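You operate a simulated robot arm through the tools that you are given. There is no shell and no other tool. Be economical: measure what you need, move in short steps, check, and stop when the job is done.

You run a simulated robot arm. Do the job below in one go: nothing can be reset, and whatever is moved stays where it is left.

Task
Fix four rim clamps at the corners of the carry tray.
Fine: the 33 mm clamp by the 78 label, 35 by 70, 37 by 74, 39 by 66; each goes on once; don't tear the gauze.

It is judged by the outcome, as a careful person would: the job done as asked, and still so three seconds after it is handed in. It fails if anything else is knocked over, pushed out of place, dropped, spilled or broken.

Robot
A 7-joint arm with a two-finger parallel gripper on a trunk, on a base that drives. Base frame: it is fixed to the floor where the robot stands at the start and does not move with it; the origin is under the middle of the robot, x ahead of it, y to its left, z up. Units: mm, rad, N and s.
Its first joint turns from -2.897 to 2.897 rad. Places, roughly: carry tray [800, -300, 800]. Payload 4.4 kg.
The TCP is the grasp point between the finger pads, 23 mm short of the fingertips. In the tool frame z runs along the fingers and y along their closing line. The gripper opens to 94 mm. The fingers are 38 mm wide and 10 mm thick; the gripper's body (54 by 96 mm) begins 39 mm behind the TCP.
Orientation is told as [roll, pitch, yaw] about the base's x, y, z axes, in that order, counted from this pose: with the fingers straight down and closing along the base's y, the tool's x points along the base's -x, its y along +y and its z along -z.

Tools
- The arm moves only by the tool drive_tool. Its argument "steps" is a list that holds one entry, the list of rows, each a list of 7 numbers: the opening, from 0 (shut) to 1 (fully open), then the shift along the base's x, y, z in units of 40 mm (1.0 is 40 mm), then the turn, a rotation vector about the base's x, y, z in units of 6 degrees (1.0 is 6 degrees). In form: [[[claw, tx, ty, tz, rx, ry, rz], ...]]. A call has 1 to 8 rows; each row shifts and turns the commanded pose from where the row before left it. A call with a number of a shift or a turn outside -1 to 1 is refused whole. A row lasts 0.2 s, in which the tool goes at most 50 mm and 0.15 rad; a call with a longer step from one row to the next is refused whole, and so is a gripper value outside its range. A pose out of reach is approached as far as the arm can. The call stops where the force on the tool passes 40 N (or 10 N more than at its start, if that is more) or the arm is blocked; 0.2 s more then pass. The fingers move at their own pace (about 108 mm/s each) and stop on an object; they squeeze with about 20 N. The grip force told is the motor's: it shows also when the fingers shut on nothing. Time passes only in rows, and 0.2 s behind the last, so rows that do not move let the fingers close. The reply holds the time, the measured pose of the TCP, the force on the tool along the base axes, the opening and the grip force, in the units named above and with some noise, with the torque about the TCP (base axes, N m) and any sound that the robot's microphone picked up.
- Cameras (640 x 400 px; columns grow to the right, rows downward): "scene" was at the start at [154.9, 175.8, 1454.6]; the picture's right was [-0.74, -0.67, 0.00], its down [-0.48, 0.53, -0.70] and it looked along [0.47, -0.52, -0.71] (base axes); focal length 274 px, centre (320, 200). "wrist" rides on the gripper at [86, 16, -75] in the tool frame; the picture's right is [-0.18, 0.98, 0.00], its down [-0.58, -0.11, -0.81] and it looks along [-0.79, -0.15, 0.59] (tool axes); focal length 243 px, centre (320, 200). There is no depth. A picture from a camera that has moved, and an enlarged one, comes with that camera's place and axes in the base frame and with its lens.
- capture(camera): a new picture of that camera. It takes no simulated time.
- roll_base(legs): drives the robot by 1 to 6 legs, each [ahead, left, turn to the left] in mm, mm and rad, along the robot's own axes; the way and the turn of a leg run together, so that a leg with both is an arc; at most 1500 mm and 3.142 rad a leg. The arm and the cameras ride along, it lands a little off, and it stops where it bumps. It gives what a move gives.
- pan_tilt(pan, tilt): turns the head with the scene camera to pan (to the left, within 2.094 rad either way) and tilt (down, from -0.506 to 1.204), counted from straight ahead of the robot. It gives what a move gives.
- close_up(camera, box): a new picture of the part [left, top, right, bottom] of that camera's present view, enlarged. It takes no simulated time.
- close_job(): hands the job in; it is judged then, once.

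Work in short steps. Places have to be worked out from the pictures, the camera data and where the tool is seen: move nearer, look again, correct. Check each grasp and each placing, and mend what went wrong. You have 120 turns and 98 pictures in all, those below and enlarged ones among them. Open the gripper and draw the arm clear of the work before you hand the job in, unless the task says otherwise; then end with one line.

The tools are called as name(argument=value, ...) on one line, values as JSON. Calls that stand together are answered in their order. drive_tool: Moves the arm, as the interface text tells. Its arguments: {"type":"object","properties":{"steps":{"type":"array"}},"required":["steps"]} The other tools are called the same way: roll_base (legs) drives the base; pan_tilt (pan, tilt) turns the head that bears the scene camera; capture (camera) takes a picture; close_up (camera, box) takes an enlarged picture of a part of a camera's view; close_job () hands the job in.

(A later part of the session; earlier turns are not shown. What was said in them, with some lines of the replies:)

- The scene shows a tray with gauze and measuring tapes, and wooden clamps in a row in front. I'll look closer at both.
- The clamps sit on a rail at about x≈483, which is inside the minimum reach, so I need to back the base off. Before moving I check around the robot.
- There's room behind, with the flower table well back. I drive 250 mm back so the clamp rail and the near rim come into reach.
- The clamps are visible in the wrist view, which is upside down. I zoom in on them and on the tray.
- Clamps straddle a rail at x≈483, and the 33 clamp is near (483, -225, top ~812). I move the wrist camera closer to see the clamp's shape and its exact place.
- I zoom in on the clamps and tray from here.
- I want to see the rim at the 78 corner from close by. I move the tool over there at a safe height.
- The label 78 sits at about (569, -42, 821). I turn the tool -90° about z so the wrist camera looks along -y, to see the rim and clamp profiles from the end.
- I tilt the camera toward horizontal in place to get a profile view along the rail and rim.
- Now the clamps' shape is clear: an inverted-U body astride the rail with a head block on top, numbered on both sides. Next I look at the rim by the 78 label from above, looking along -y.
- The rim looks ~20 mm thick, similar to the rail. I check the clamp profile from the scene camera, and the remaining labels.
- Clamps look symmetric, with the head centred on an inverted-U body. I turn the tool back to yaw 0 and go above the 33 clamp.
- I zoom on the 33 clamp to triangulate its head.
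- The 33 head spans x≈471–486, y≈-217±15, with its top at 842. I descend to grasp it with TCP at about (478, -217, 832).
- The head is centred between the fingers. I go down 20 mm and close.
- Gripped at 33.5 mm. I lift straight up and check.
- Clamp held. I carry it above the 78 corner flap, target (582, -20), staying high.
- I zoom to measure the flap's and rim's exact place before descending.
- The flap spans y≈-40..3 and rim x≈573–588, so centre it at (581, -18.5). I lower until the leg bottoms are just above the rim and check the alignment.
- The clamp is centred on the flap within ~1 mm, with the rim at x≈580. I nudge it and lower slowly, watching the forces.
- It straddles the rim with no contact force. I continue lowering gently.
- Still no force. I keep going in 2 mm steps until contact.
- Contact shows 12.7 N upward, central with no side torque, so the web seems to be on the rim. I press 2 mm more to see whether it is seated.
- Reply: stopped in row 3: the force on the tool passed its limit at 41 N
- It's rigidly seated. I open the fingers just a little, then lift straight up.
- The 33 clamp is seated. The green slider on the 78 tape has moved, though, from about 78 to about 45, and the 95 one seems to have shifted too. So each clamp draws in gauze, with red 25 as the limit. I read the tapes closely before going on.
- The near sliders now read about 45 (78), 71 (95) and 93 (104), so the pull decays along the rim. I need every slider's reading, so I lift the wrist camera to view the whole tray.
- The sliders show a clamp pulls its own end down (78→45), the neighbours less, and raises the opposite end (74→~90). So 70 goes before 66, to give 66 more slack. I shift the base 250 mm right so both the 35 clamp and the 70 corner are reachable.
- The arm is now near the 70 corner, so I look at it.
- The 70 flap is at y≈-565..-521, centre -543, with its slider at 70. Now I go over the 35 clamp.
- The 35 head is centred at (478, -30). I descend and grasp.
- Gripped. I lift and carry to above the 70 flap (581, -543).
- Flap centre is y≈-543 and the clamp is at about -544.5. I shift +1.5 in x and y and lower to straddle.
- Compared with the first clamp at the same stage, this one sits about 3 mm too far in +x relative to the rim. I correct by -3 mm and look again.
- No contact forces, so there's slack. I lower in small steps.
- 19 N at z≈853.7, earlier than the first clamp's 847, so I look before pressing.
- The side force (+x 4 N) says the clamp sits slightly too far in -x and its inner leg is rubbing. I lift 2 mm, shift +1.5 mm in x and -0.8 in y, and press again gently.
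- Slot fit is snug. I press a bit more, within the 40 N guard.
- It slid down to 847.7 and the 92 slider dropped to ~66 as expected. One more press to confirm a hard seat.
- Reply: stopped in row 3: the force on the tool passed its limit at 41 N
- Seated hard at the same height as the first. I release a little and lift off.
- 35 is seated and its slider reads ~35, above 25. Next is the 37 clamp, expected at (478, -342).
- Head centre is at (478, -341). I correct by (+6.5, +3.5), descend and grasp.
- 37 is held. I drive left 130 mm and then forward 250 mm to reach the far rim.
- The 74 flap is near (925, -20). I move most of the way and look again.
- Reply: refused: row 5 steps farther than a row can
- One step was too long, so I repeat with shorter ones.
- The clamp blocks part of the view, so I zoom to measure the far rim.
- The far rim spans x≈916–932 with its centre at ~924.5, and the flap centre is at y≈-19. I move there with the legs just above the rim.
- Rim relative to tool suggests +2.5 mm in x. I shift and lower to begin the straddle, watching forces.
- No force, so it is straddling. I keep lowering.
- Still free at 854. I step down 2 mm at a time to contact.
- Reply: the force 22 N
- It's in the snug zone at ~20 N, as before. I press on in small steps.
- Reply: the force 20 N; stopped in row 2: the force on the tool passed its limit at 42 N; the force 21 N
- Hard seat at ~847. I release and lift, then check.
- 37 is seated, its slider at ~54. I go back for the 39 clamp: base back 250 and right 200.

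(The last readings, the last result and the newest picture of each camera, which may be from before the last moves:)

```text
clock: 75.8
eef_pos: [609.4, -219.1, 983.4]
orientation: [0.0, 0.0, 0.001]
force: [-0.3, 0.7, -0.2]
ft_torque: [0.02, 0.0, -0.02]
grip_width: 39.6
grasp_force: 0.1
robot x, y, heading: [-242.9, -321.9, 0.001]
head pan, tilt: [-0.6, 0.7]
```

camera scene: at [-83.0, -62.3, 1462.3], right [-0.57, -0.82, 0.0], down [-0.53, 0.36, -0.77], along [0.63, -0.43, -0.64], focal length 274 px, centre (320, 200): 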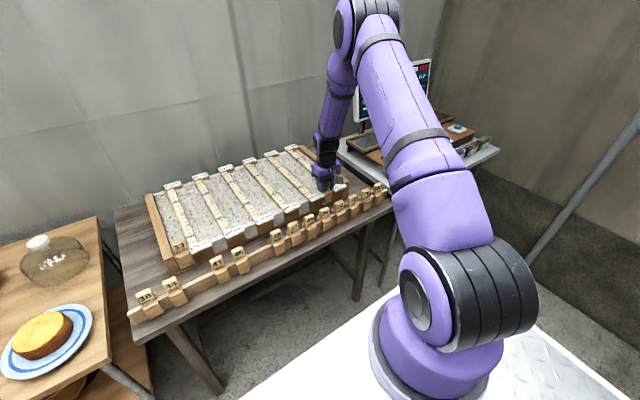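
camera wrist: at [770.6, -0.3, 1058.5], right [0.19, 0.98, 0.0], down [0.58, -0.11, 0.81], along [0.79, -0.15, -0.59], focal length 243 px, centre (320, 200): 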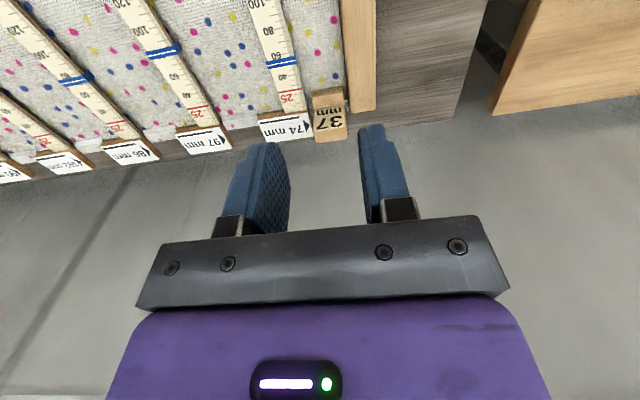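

Moving over the 39 clamp, expected at (478, -466).

drive_tool(steps=[[[0.6, -0.55, -0.88, 0, 0, 0, 0], [0.6, -0.55, -0.88, 0, 0, 0, 0], [0.6, -0.55, -0.88, -0.2, 0, 0, 0], [0.6, -0.55, -0.88, -0.3, 0, 0, 0], [0.6, -0.55, -0.88, -0.3, 0, 0, 0], [0.6, -0.53, -0.88, -0.4, 0, 0, 0], [0.6, 0, -0.9, -0.4, 0, 0, 0], [0.6, 0, 0, -0.3, 0, 0, 0]]])

close_up(camera="wrist", box=[200, 0, 440, 150])

```text
clock: 77.6
eef_pos: [478.9, -467.1, 906.2]
orientation: [0.001, 0.0, 0.0]
force: [0.1, -0.3, 0.5]
ft_torque: [-0.02, 0.0, -0.02]
grip_width: 56.3
grasp_force: 0.0
robot x, y, heading: [-242.9, -320.5, 0.004]
head pan, tilt: [-0.6, 0.7]
```

```text
2.67 times, centred on (320, 75) of wrist
camera zoom: at [391.9, -450.7, 981.7], right [0.18, 0.98, 0.0], down [0.58, -0.11, 0.81], along [0.79, -0.15, -0.59], focal length 647 px, centre (320, 533)
```

zoom: 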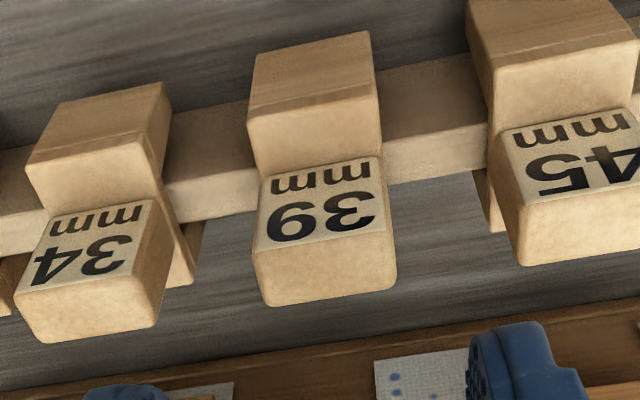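

Well aligned. I descend and grasp 39, then lift.

drive_tool(steps=[[[0.6, -0.02, 0.04, -0.5, 0, 0, 0], [0.6, 0, 0, -0.6, 0, 0, 0], [0.6, 0, 0, -0.5, 0, 0, 0], [0.6, 0, 0, -0.26, 0, 0, 0], [0.6, 0, 0, 0, 0, 0, 0], [0.0, 0, 0, 0, 0, 0, 0], [0.0, 0, 0, 0, 0, 0, 0], [0.0, 0, 0, 0, 0, 0, 0]]])

drive_tool(steps=[[[0, 0, 0, 0.4, 0, 0, 0], [0, 0, 0, 0.8, 0, 0, 0], [0, 0, 0, 0.9, 0, 0, 0], [0, 0, 0, 0.9, 0, 0, 0], [0, 0, 0, 0.9, 0, 0, 0], [0, 0, 0, 0, 0, 0, 0]]])

capture(camera="wrist")

```text
clock: 79.4
eef_pos: [476.8, -464.3, 832.1]
orientation: [0.0, 0.001, 0.0]
force: [-0.5, -0.8, -0.8]
ft_torque: [-0.02, 0.01, 0.0]
grip_width: 33.3
grasp_force: 20.2
robot x, y, heading: [-240.5, -323.1, 0.002]
head pan, tilt: [-0.6, 0.7]
```

```text
clock: 80.8
eef_pos: [478.3, -464.1, 989.6]
orientation: [0.0, 0.001, 0.001]
force: [0.7, 0.0, -0.6]
ft_torque: [-0.02, 0.01, 0.02]
grip_width: 33.4
grasp_force: 19.8
robot x, y, heading: [-239.9, -323.9, -0.001]
head pan, tilt: [-0.6, 0.7]
```

```text
22 pictures are left
camera wrist: at [392.1, -447.4, 1064.1], right [0.18, 0.98, 0.0], down [0.58, -0.11, 0.81], along [0.79, -0.15, -0.59], focal length 243 px, centre (320, 200)
```

wrist: 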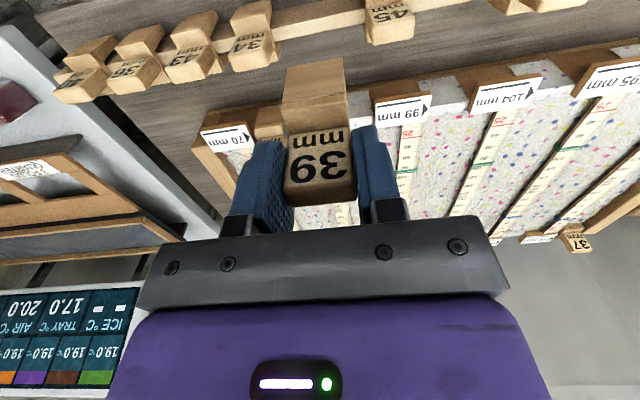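

39 is held. I drive right 80 and forward 245 toward the far 66 corner.

roll_base(legs=[[0, -80, 0], [245, 0, 0]])

capture(camera="wrist")

```text
clock: 83.2
eef_pos: [721.0, -538.9, 989.2]
orientation: [0.0, -0.001, 0.009]
force: [0.3, -0.4, -1.0]
ft_torque: [0.0, 0.0, -0.01]
grip_width: 33.6
grasp_force: 19.5
robot x, y, heading: [2.1, -397.7, 0.007]
head pan, tilt: [-0.6, 0.7]
```

```text
21 pictures are left
camera wrist: at [634.6, -522.6, 1063.9], right [0.18, 0.98, 0.0], down [0.58, -0.1, 0.81], along [0.79, -0.14, -0.59], focal length 243 px, centre (320, 200)
```

wrist: 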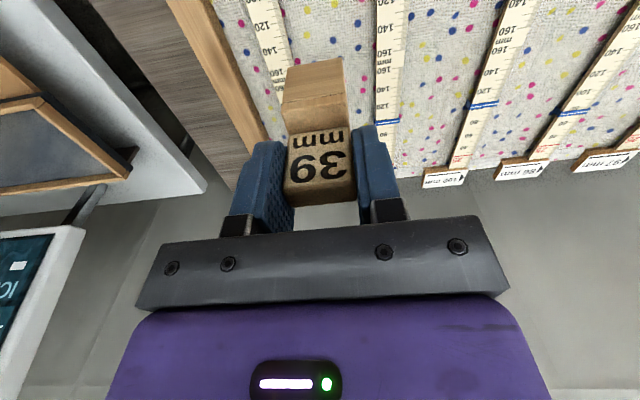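

Heading is 0.5° off, so I correct yaw slightly and approach the 66 corner.

drive_tool(steps=[[[0, 1, -0.02, 0, 0, 0, -0.08], [0, 1, -0.02, 0, 0, 0, 0], [0, 0.9, -0.02, -0.3, 0, 0, 0], [0, 0.9, -0.02, -0.3, 0, 0, 0], [0, 0.65, -0.02, -0.4, 0, 0, 0], [0, 0, 0, 0, 0, 0, 0]]])

capture(camera="wrist")

close_up(camera="wrist", box=[200, 30, 400, 170])

```text
clock: 84.7
eef_pos: [896.2, -542.8, 948.3]
orientation: [0.001, 0.001, 0.001]
force: [0.7, -0.3, 0.5]
ft_torque: [-0.01, 0.0, -0.04]
grip_width: 33.4
grasp_force: 20.3
robot x, y, heading: [-1.1, -399.1, 0.004]
head pan, tilt: [-0.6, 0.7]
```

```text
20 pictures are left
camera wrist: at [810.6, -525.9, 1022.5], right [0.18, 0.98, 0.0], down [0.58, -0.11, 0.81], along [0.79, -0.15, -0.59], focal length 243 px, centre (320, 200)
```

wrist: 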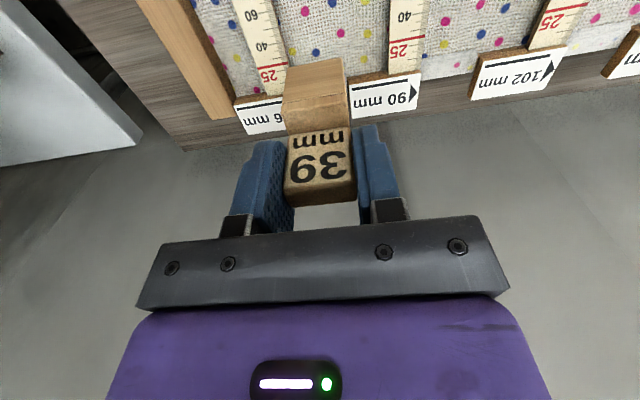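

```text
2.86 times, centred on (300, 100) of wrist
camera zoom: at [810.6, -525.9, 1022.5], right [0.18, 0.98, 0.0], down [0.58, -0.11, 0.81], along [0.79, -0.15, -0.59], focal length 693 px, centre (377, 486)
```

zoom: 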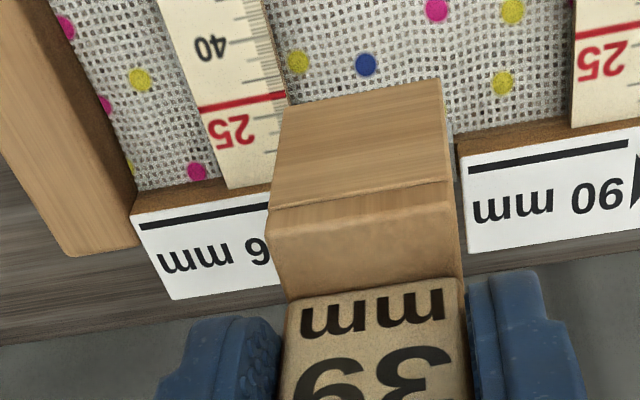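

Label 90's edge is at y≈-523, so the flap centre is ≈-543.5. The tray is slightly skewed (near seats at 581.5 and 578), so far-right rim centre should be x≈923.5. I move there just above the rim.

drive_tool(steps=[[[0, 0.68, -0.02, -0.2, 0, 0, 0], [0, 0, 0, -0.5, 0, 0, 0], [0, 0, 0, -0.5, 0, 0, 0], [0, 0, 0, 0, 0, 0, 0]]])

close_up(camera="wrist", box=[220, 30, 400, 150])

```text
clock: 85.7
eef_pos: [923.6, -543.5, 901.2]
orientation: [-0.001, 0.0, 0.0]
force: [-0.2, -0.4, -0.2]
ft_torque: [-0.01, -0.01, -0.01]
grip_width: 33.3
grasp_force: 20.0
robot x, y, heading: [-1.6, -401.9, 0.012]
head pan, tilt: [-0.6, 0.7]
```

```text
3.33 times, centred on (310, 90) of wrist
camera zoom: at [838.7, -526.8, 975.0], right [0.18, 0.98, 0.0], down [0.58, -0.11, 0.81], along [0.79, -0.15, -0.59], focal length 809 px, centre (353, 567)
```

zoom: 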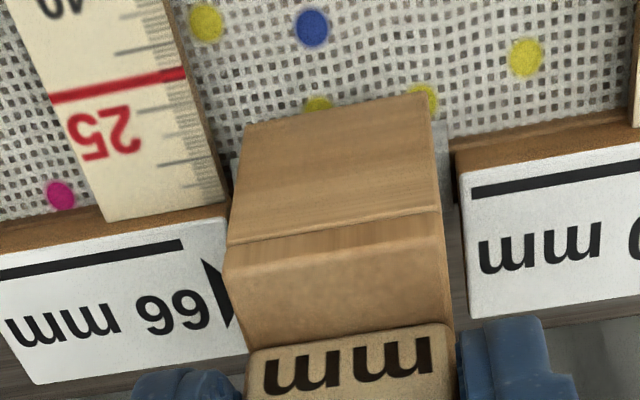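

Image comparison with the 37 placement suggests about -2 mm in x and -1 mm in y. I correct and lower.

drive_tool(steps=[[[0, -0.05, -0.025, -0.15, 0, 0, 0], [0, 0, 0, -0.15, 0, 0, 0], [0, 0, 0, -0.15, 0, 0, 0], [0, 0, 0, -0.12, 0, 0, 0], [0, 0, 0, -0.1, 0, 0, 0], [0, 0, 0, 0, 0, 0, 0]]])

close_up(camera="wrist", box=[220, 30, 400, 150])

```text
clock: 87.0
eef_pos: [922.4, -544.3, 873.0]
orientation: [0.0, -0.001, 0.0]
force: [0.5, 0.3, 0.2]
ft_torque: [-0.01, 0.04, 0.02]
grip_width: 33.5
grasp_force: 20.0
robot x, y, heading: [1.2, -402.1, 0.006]
head pan, tilt: [-0.6, 0.7]
```

```text
3.33 times, centred on (310, 90) of wrist
camera zoom: at [838.0, -527.6, 948.1], right [0.18, 0.98, 0.0], down [0.58, -0.11, 0.81], along [0.79, -0.15, -0.59], focal length 809 px, centre (353, 567)
```

zoom: 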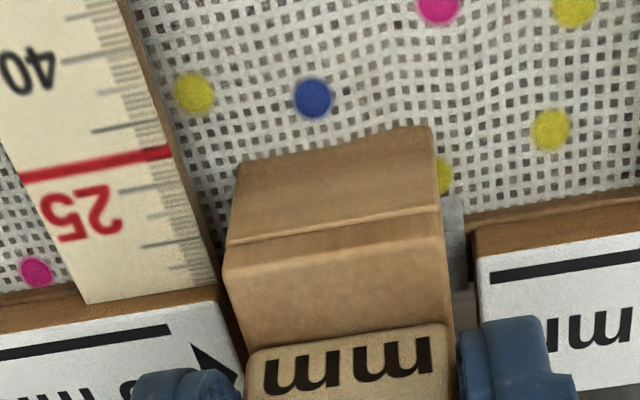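

No force, and it matches the 37 view at the same stage. I lower further.

drive_tool(steps=[[[0.0, 0, 0, -0.15, 0, 0, 0], [0.0, 0, 0, -0.15, 0, 0, 0], [0.0, 0, 0, -0.1, 0, 0, 0], [0.0, 0, 0, -0.08, 0, 0, 0], [0, 0, 0, 0, 0, 0, 0]]])

drive_tool(steps=[[[0.0, 0, 0, -0.05, 0, 0, 0], [0.0, 0, 0, 0, 0, 0, 0]]])

```text
clock: 88.2
eef_pos: [925.1, -543.5, 855.4]
orientation: [-0.001, 0.001, 0.0]
force: [-0.6, -0.3, -0.2]
ft_torque: [0.0, -0.01, 0.0]
grip_width: 33.4
grasp_force: 19.7
robot x, y, heading: [0.0, -398.7, 0.008]
head pan, tilt: [-0.6, 0.7]
```

```text
clock: 88.8
eef_pos: [924.7, -543.7, 853.2]
orientation: [0.0, -0.002, -0.001]
force: [1.7, 0.6, 18.2]
ft_torque: [-0.03, -0.07, -0.02]
grip_width: 33.4
grasp_force: 19.8
robot x, y, heading: [-0.8, -403.1, 0.014]
head pan, tilt: [-0.6, 0.7]
```

It's in snug contact, central. Before pressing I verify the 66 slider has enough slack.

close_up(camera="scene", box=[210, 150, 310, 220])

```text
5.71 times, centred on (260, 185) of scene
camera zoom: at [167.0, -212.0, 1462.3], right [-0.56, -0.83, 0.0], down [-0.53, 0.36, -0.77], along [0.64, -0.43, -0.64], focal length 1563 px, centre (663, 286)
```

zoom: 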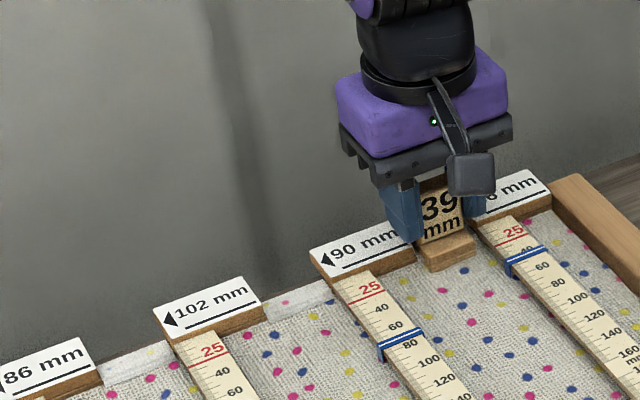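

The 66 slider reads ~44 with the clamp engaged, safely above 25. I press to the full seat.

drive_tool(steps=[[[0.0, 0, 0, -0.05, 0, 0, 0], [0.0, 0.01, 0, -0.04, 0, 0, 0], [0.0, 0, 0, 0, 0, 0, 0]]])

drive_tool(steps=[[[0.0, 0, 0, -0.04, 0, 0, 0], [0.0, 0, 0, -0.04, 0, 0, 0], [0.0, 0, 0, 0, 0, 0, 0]]])

```text
clock: 89.7
eef_pos: [924.1, -544.0, 848.2]
orientation: [0.001, -0.001, 0.001]
force: [0.2, 2.7, 14.2]
ft_torque: [0.08, -0.06, 0.0]
grip_width: 33.5
grasp_force: 20.5
robot x, y, heading: [1.1, -397.8, 0.009]
head pan, tilt: [-0.6, 0.7]
```

```text
clock: 90.5
eef_pos: [924.3, -543.1, 847.1]
orientation: [0.001, -0.002, 0.002]
force: [5.6, 5.3, 21.8]
ft_torque: [0.14, -0.14, 0.01]
grip_width: 33.8
grasp_force: 20.3
robot x, y, heading: [0.2, -401.3, 0.014]
head pan, tilt: [-0.6, 0.7]
```

At 847. One last small press to confirm the hard stop.

drive_tool(steps=[[[0.0, 0, 0, -0.04, 0, 0, 0], [0.0, 0, 0, -0.03, 0, 0, 0], [0.0, 0, 0, 0, 0, 0, 0]]])

```text
clock: 91.0
eef_pos: [924.2, -542.5, 847.1]
orientation: [0.0, -0.001, 0.0]
force: [-9.5, 1.4, 15.6]
ft_torque: [0.03, 0.3, 0.0]
grip_width: 33.8
grasp_force: 20.0
robot x, y, heading: [-2.4, -399.1, 0.009]
head pan, tilt: [-0.6, 0.7]
stopped in row 2: the force on the tool passed its limit at 42 N (the readings are from after the stop); the commanded pose is now the measured one
```

Hard stop reached. I release and withdraw upward.

drive_tool(steps=[[[0.0, -0.01, 0, 0.02, 0, 0, 0], [0.42, 0, 0, 0, 0, 0, 0], [0.42, 0, 0, 0, 0, 0, 0], [0.42, 0, 0, 0.3, 0, 0, 0], [0.42, 0, 0, 0.8, 0, 0, 0], [0.42, -0.3, 0, 1, 0, 0, 0], [0.42, -0.6, 0, 0.9, 0, 0, 0], [0.42, -0.9, 0, 0.4, 0, 0, 0]]])

roll_base(legs=[[-250, 0, 0], [0, 200, 0]])

pan_tilt(pan=-0.35, tilt=0.65)

capture(camera="scene")

capture(camera="wrist")

```text
clock: 92.8
eef_pos: [853.1, -546.0, 984.6]
orientation: [-0.001, -0.002, 0.001]
force: [0.1, 0.3, -0.5]
ft_torque: [-0.05, 0.02, 0.02]
grip_width: 39.4
grasp_force: 0.0
robot x, y, heading: [-2.1, -400.4, 0.011]
head pan, tilt: [-0.6, 0.7]
```

```text
clock: 95.8
eef_pos: [603.1, -350.1, 984.9]
orientation: [0.0, -0.002, 0.001]
force: [0.1, 0.9, 1.8]
ft_torque: [-0.04, 0.01, 0.01]
grip_width: 39.5
grasp_force: 0.0
robot x, y, heading: [-250.8, -205.5, 0.003]
head pan, tilt: [-0.6, 0.7]
```

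```text
clock: 96.5
eef_pos: [605.3, -348.8, 984.5]
orientation: [0.001, -0.002, 0.0]
force: [0.5, -0.2, 0.2]
ft_torque: [0.02, 0.0, 0.01]
grip_width: 39.7
grasp_force: 0.0
robot x, y, heading: [-252.1, -203.3, 0.007]
head pan, tilt: [-0.351, 0.649]
```

```text
15 pictures are left
camera scene: at [-69.7, 2.5, 1466.5], right [-0.34, -0.94, 0.0], down [-0.57, 0.2, -0.8], along [0.75, -0.27, -0.6], focal length 274 px, centre (320, 200)
```

scene: 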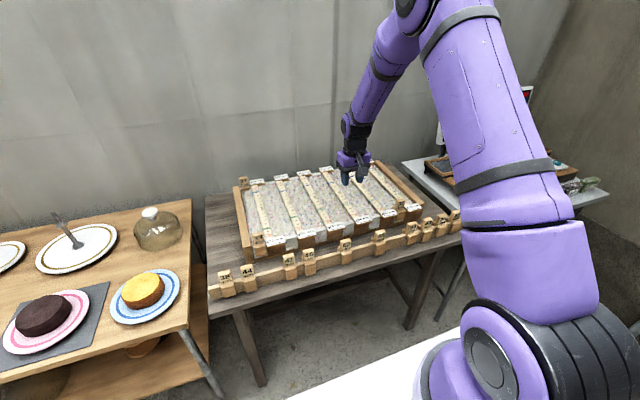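

```text
14 pictures are left
camera wrist: at [518.0, -332.7, 1059.4], right [0.18, 0.98, 0.0], down [0.58, -0.11, 0.81], along [0.79, -0.15, -0.59], focal length 243 px, centre (320, 200)
```

wrist: 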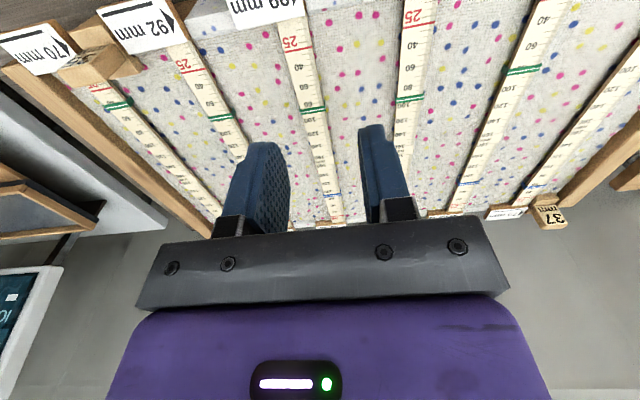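

Now I retract the arm clear of the work and check all the corners.

drive_tool(steps=[[[1, -0.7, 0.2, 0.7, 0, 0, 0], [1, -0.7, 0.2, 0.7, 0, 0, 0], [1, -0.7, 0.2, 0.5, 0, 0, 0], [1, -0.7, 0.2, 0.3, 0, 0, 0], [1, -0.7, 0.2, 0, 0, 0, 0], [1, -0.7, 0.2, 0, 0, 0, 0], [1, 0, 0, 0, 0, 0, 0]]])

close_up(camera="scene", box=[220, 150, 330, 270])

close_up(camera="scene", box=[320, 140, 450, 250])

```text
clock: 98.1
eef_pos: [435.4, -302.5, 1072.3]
orientation: [0.001, -0.001, 0.001]
force: [0.5, 0.3, -0.8]
ft_torque: [-0.02, 0.02, -0.01]
grip_width: 94.1
grasp_force: 0.0
robot x, y, heading: [-251.5, -204.7, 0.008]
head pan, tilt: [-0.351, 0.649]
```

```text
3.33 times, centred on (275, 210) of scene
camera zoom: at [-69.5, 2.5, 1466.5], right [-0.34, -0.94, 0.0], down [-0.57, 0.2, -0.8], along [0.75, -0.27, -0.6], focal length 912 px, centre (470, 167)
```

zoom: 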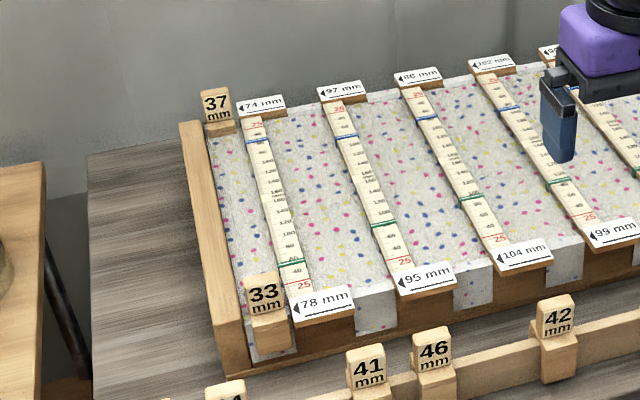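

```text
3.64 times, centred on (385, 195) of scene
camera zoom: at [-69.5, 2.5, 1466.5], right [-0.34, -0.94, 0.0], down [-0.57, 0.2, -0.8], along [0.75, -0.27, -0.6], focal length 994 px, centre (84, 218)
```

zoom: 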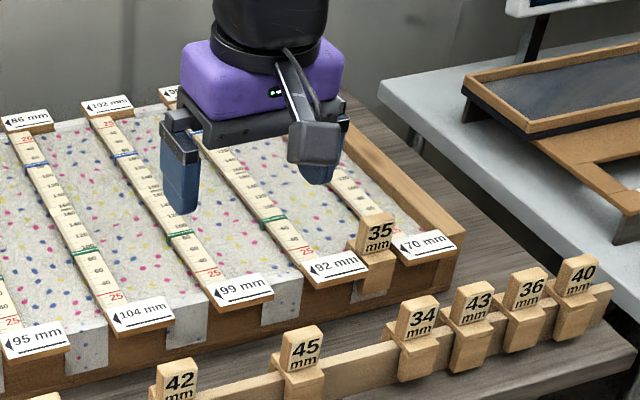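

Three corners are good, and I check the 66 corner with the wrist camera.

close_up(camera="wrist", box=[60, 40, 360, 240])

```text
2.00 times, centred on (210, 140) of wrist
camera zoom: at [349.2, -284.6, 1147.0], right [0.18, 0.98, 0.0], down [0.58, -0.11, 0.81], along [0.79, -0.15, -0.59], focal length 485 px, centre (540, 320)
```

zoom: 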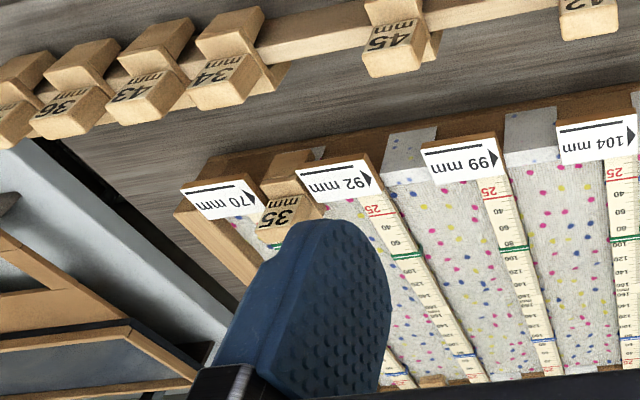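

The finger hides that corner, so I shift the arm left and look with the scene camera.

drive_tool(steps=[[[1, 0, 0.9, 0.3, 0, 0, 0], [1, 0, 0.9, 0.3, 0, 0, 0], [1, 0, 0.9, 0, 0, 0, 0], [1, 0, 0.9, 0, 0, 0, 0], [1, 0, 0.9, 0, 0, 0, 0], [1, 0, 0.9, 0, 0, 0, 0]]])

close_up(camera="scene", box=[320, 140, 450, 250])

```text
clock: 99.5
eef_pos: [436.2, -86.5, 1095.5]
orientation: [0.001, 0.0, 0.001]
force: [0.3, 0.8, 0.8]
ft_torque: [0.04, 0.04, -0.01]
grip_width: 93.8
grasp_force: 0.0
robot x, y, heading: [-248.1, -206.8, 0.01]
head pan, tilt: [-0.351, 0.649]
```

```text
3.64 times, centred on (385, 195) of scene
camera zoom: at [-69.7, 2.0, 1466.6], right [-0.34, -0.94, 0.0], down [-0.57, 0.2, -0.8], along [0.75, -0.27, -0.6], focal length 994 px, centre (84, 218)
```

zoom: 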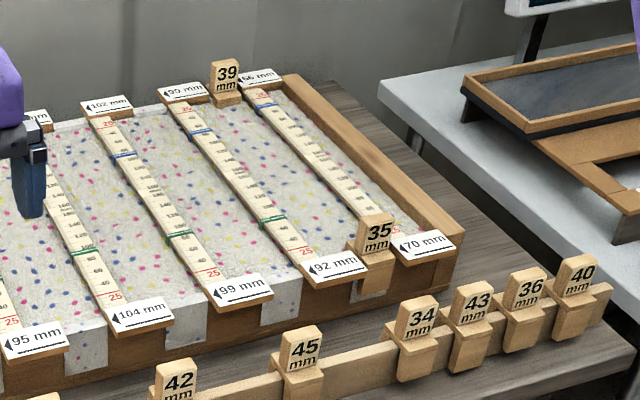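

All four clamps sit upright at their labels, the gauze looks intact, and the gripper is open and clear of the work. I hand the job in.

close_job()

```text
The job is handed in.
```

The four rim clamps are on the carry tray, pressed down until they stopped: 33 by the 78 label, 35 by 70, 37 by 74 and 39 by 66; each went on once, and I saw no tear in the gauze.
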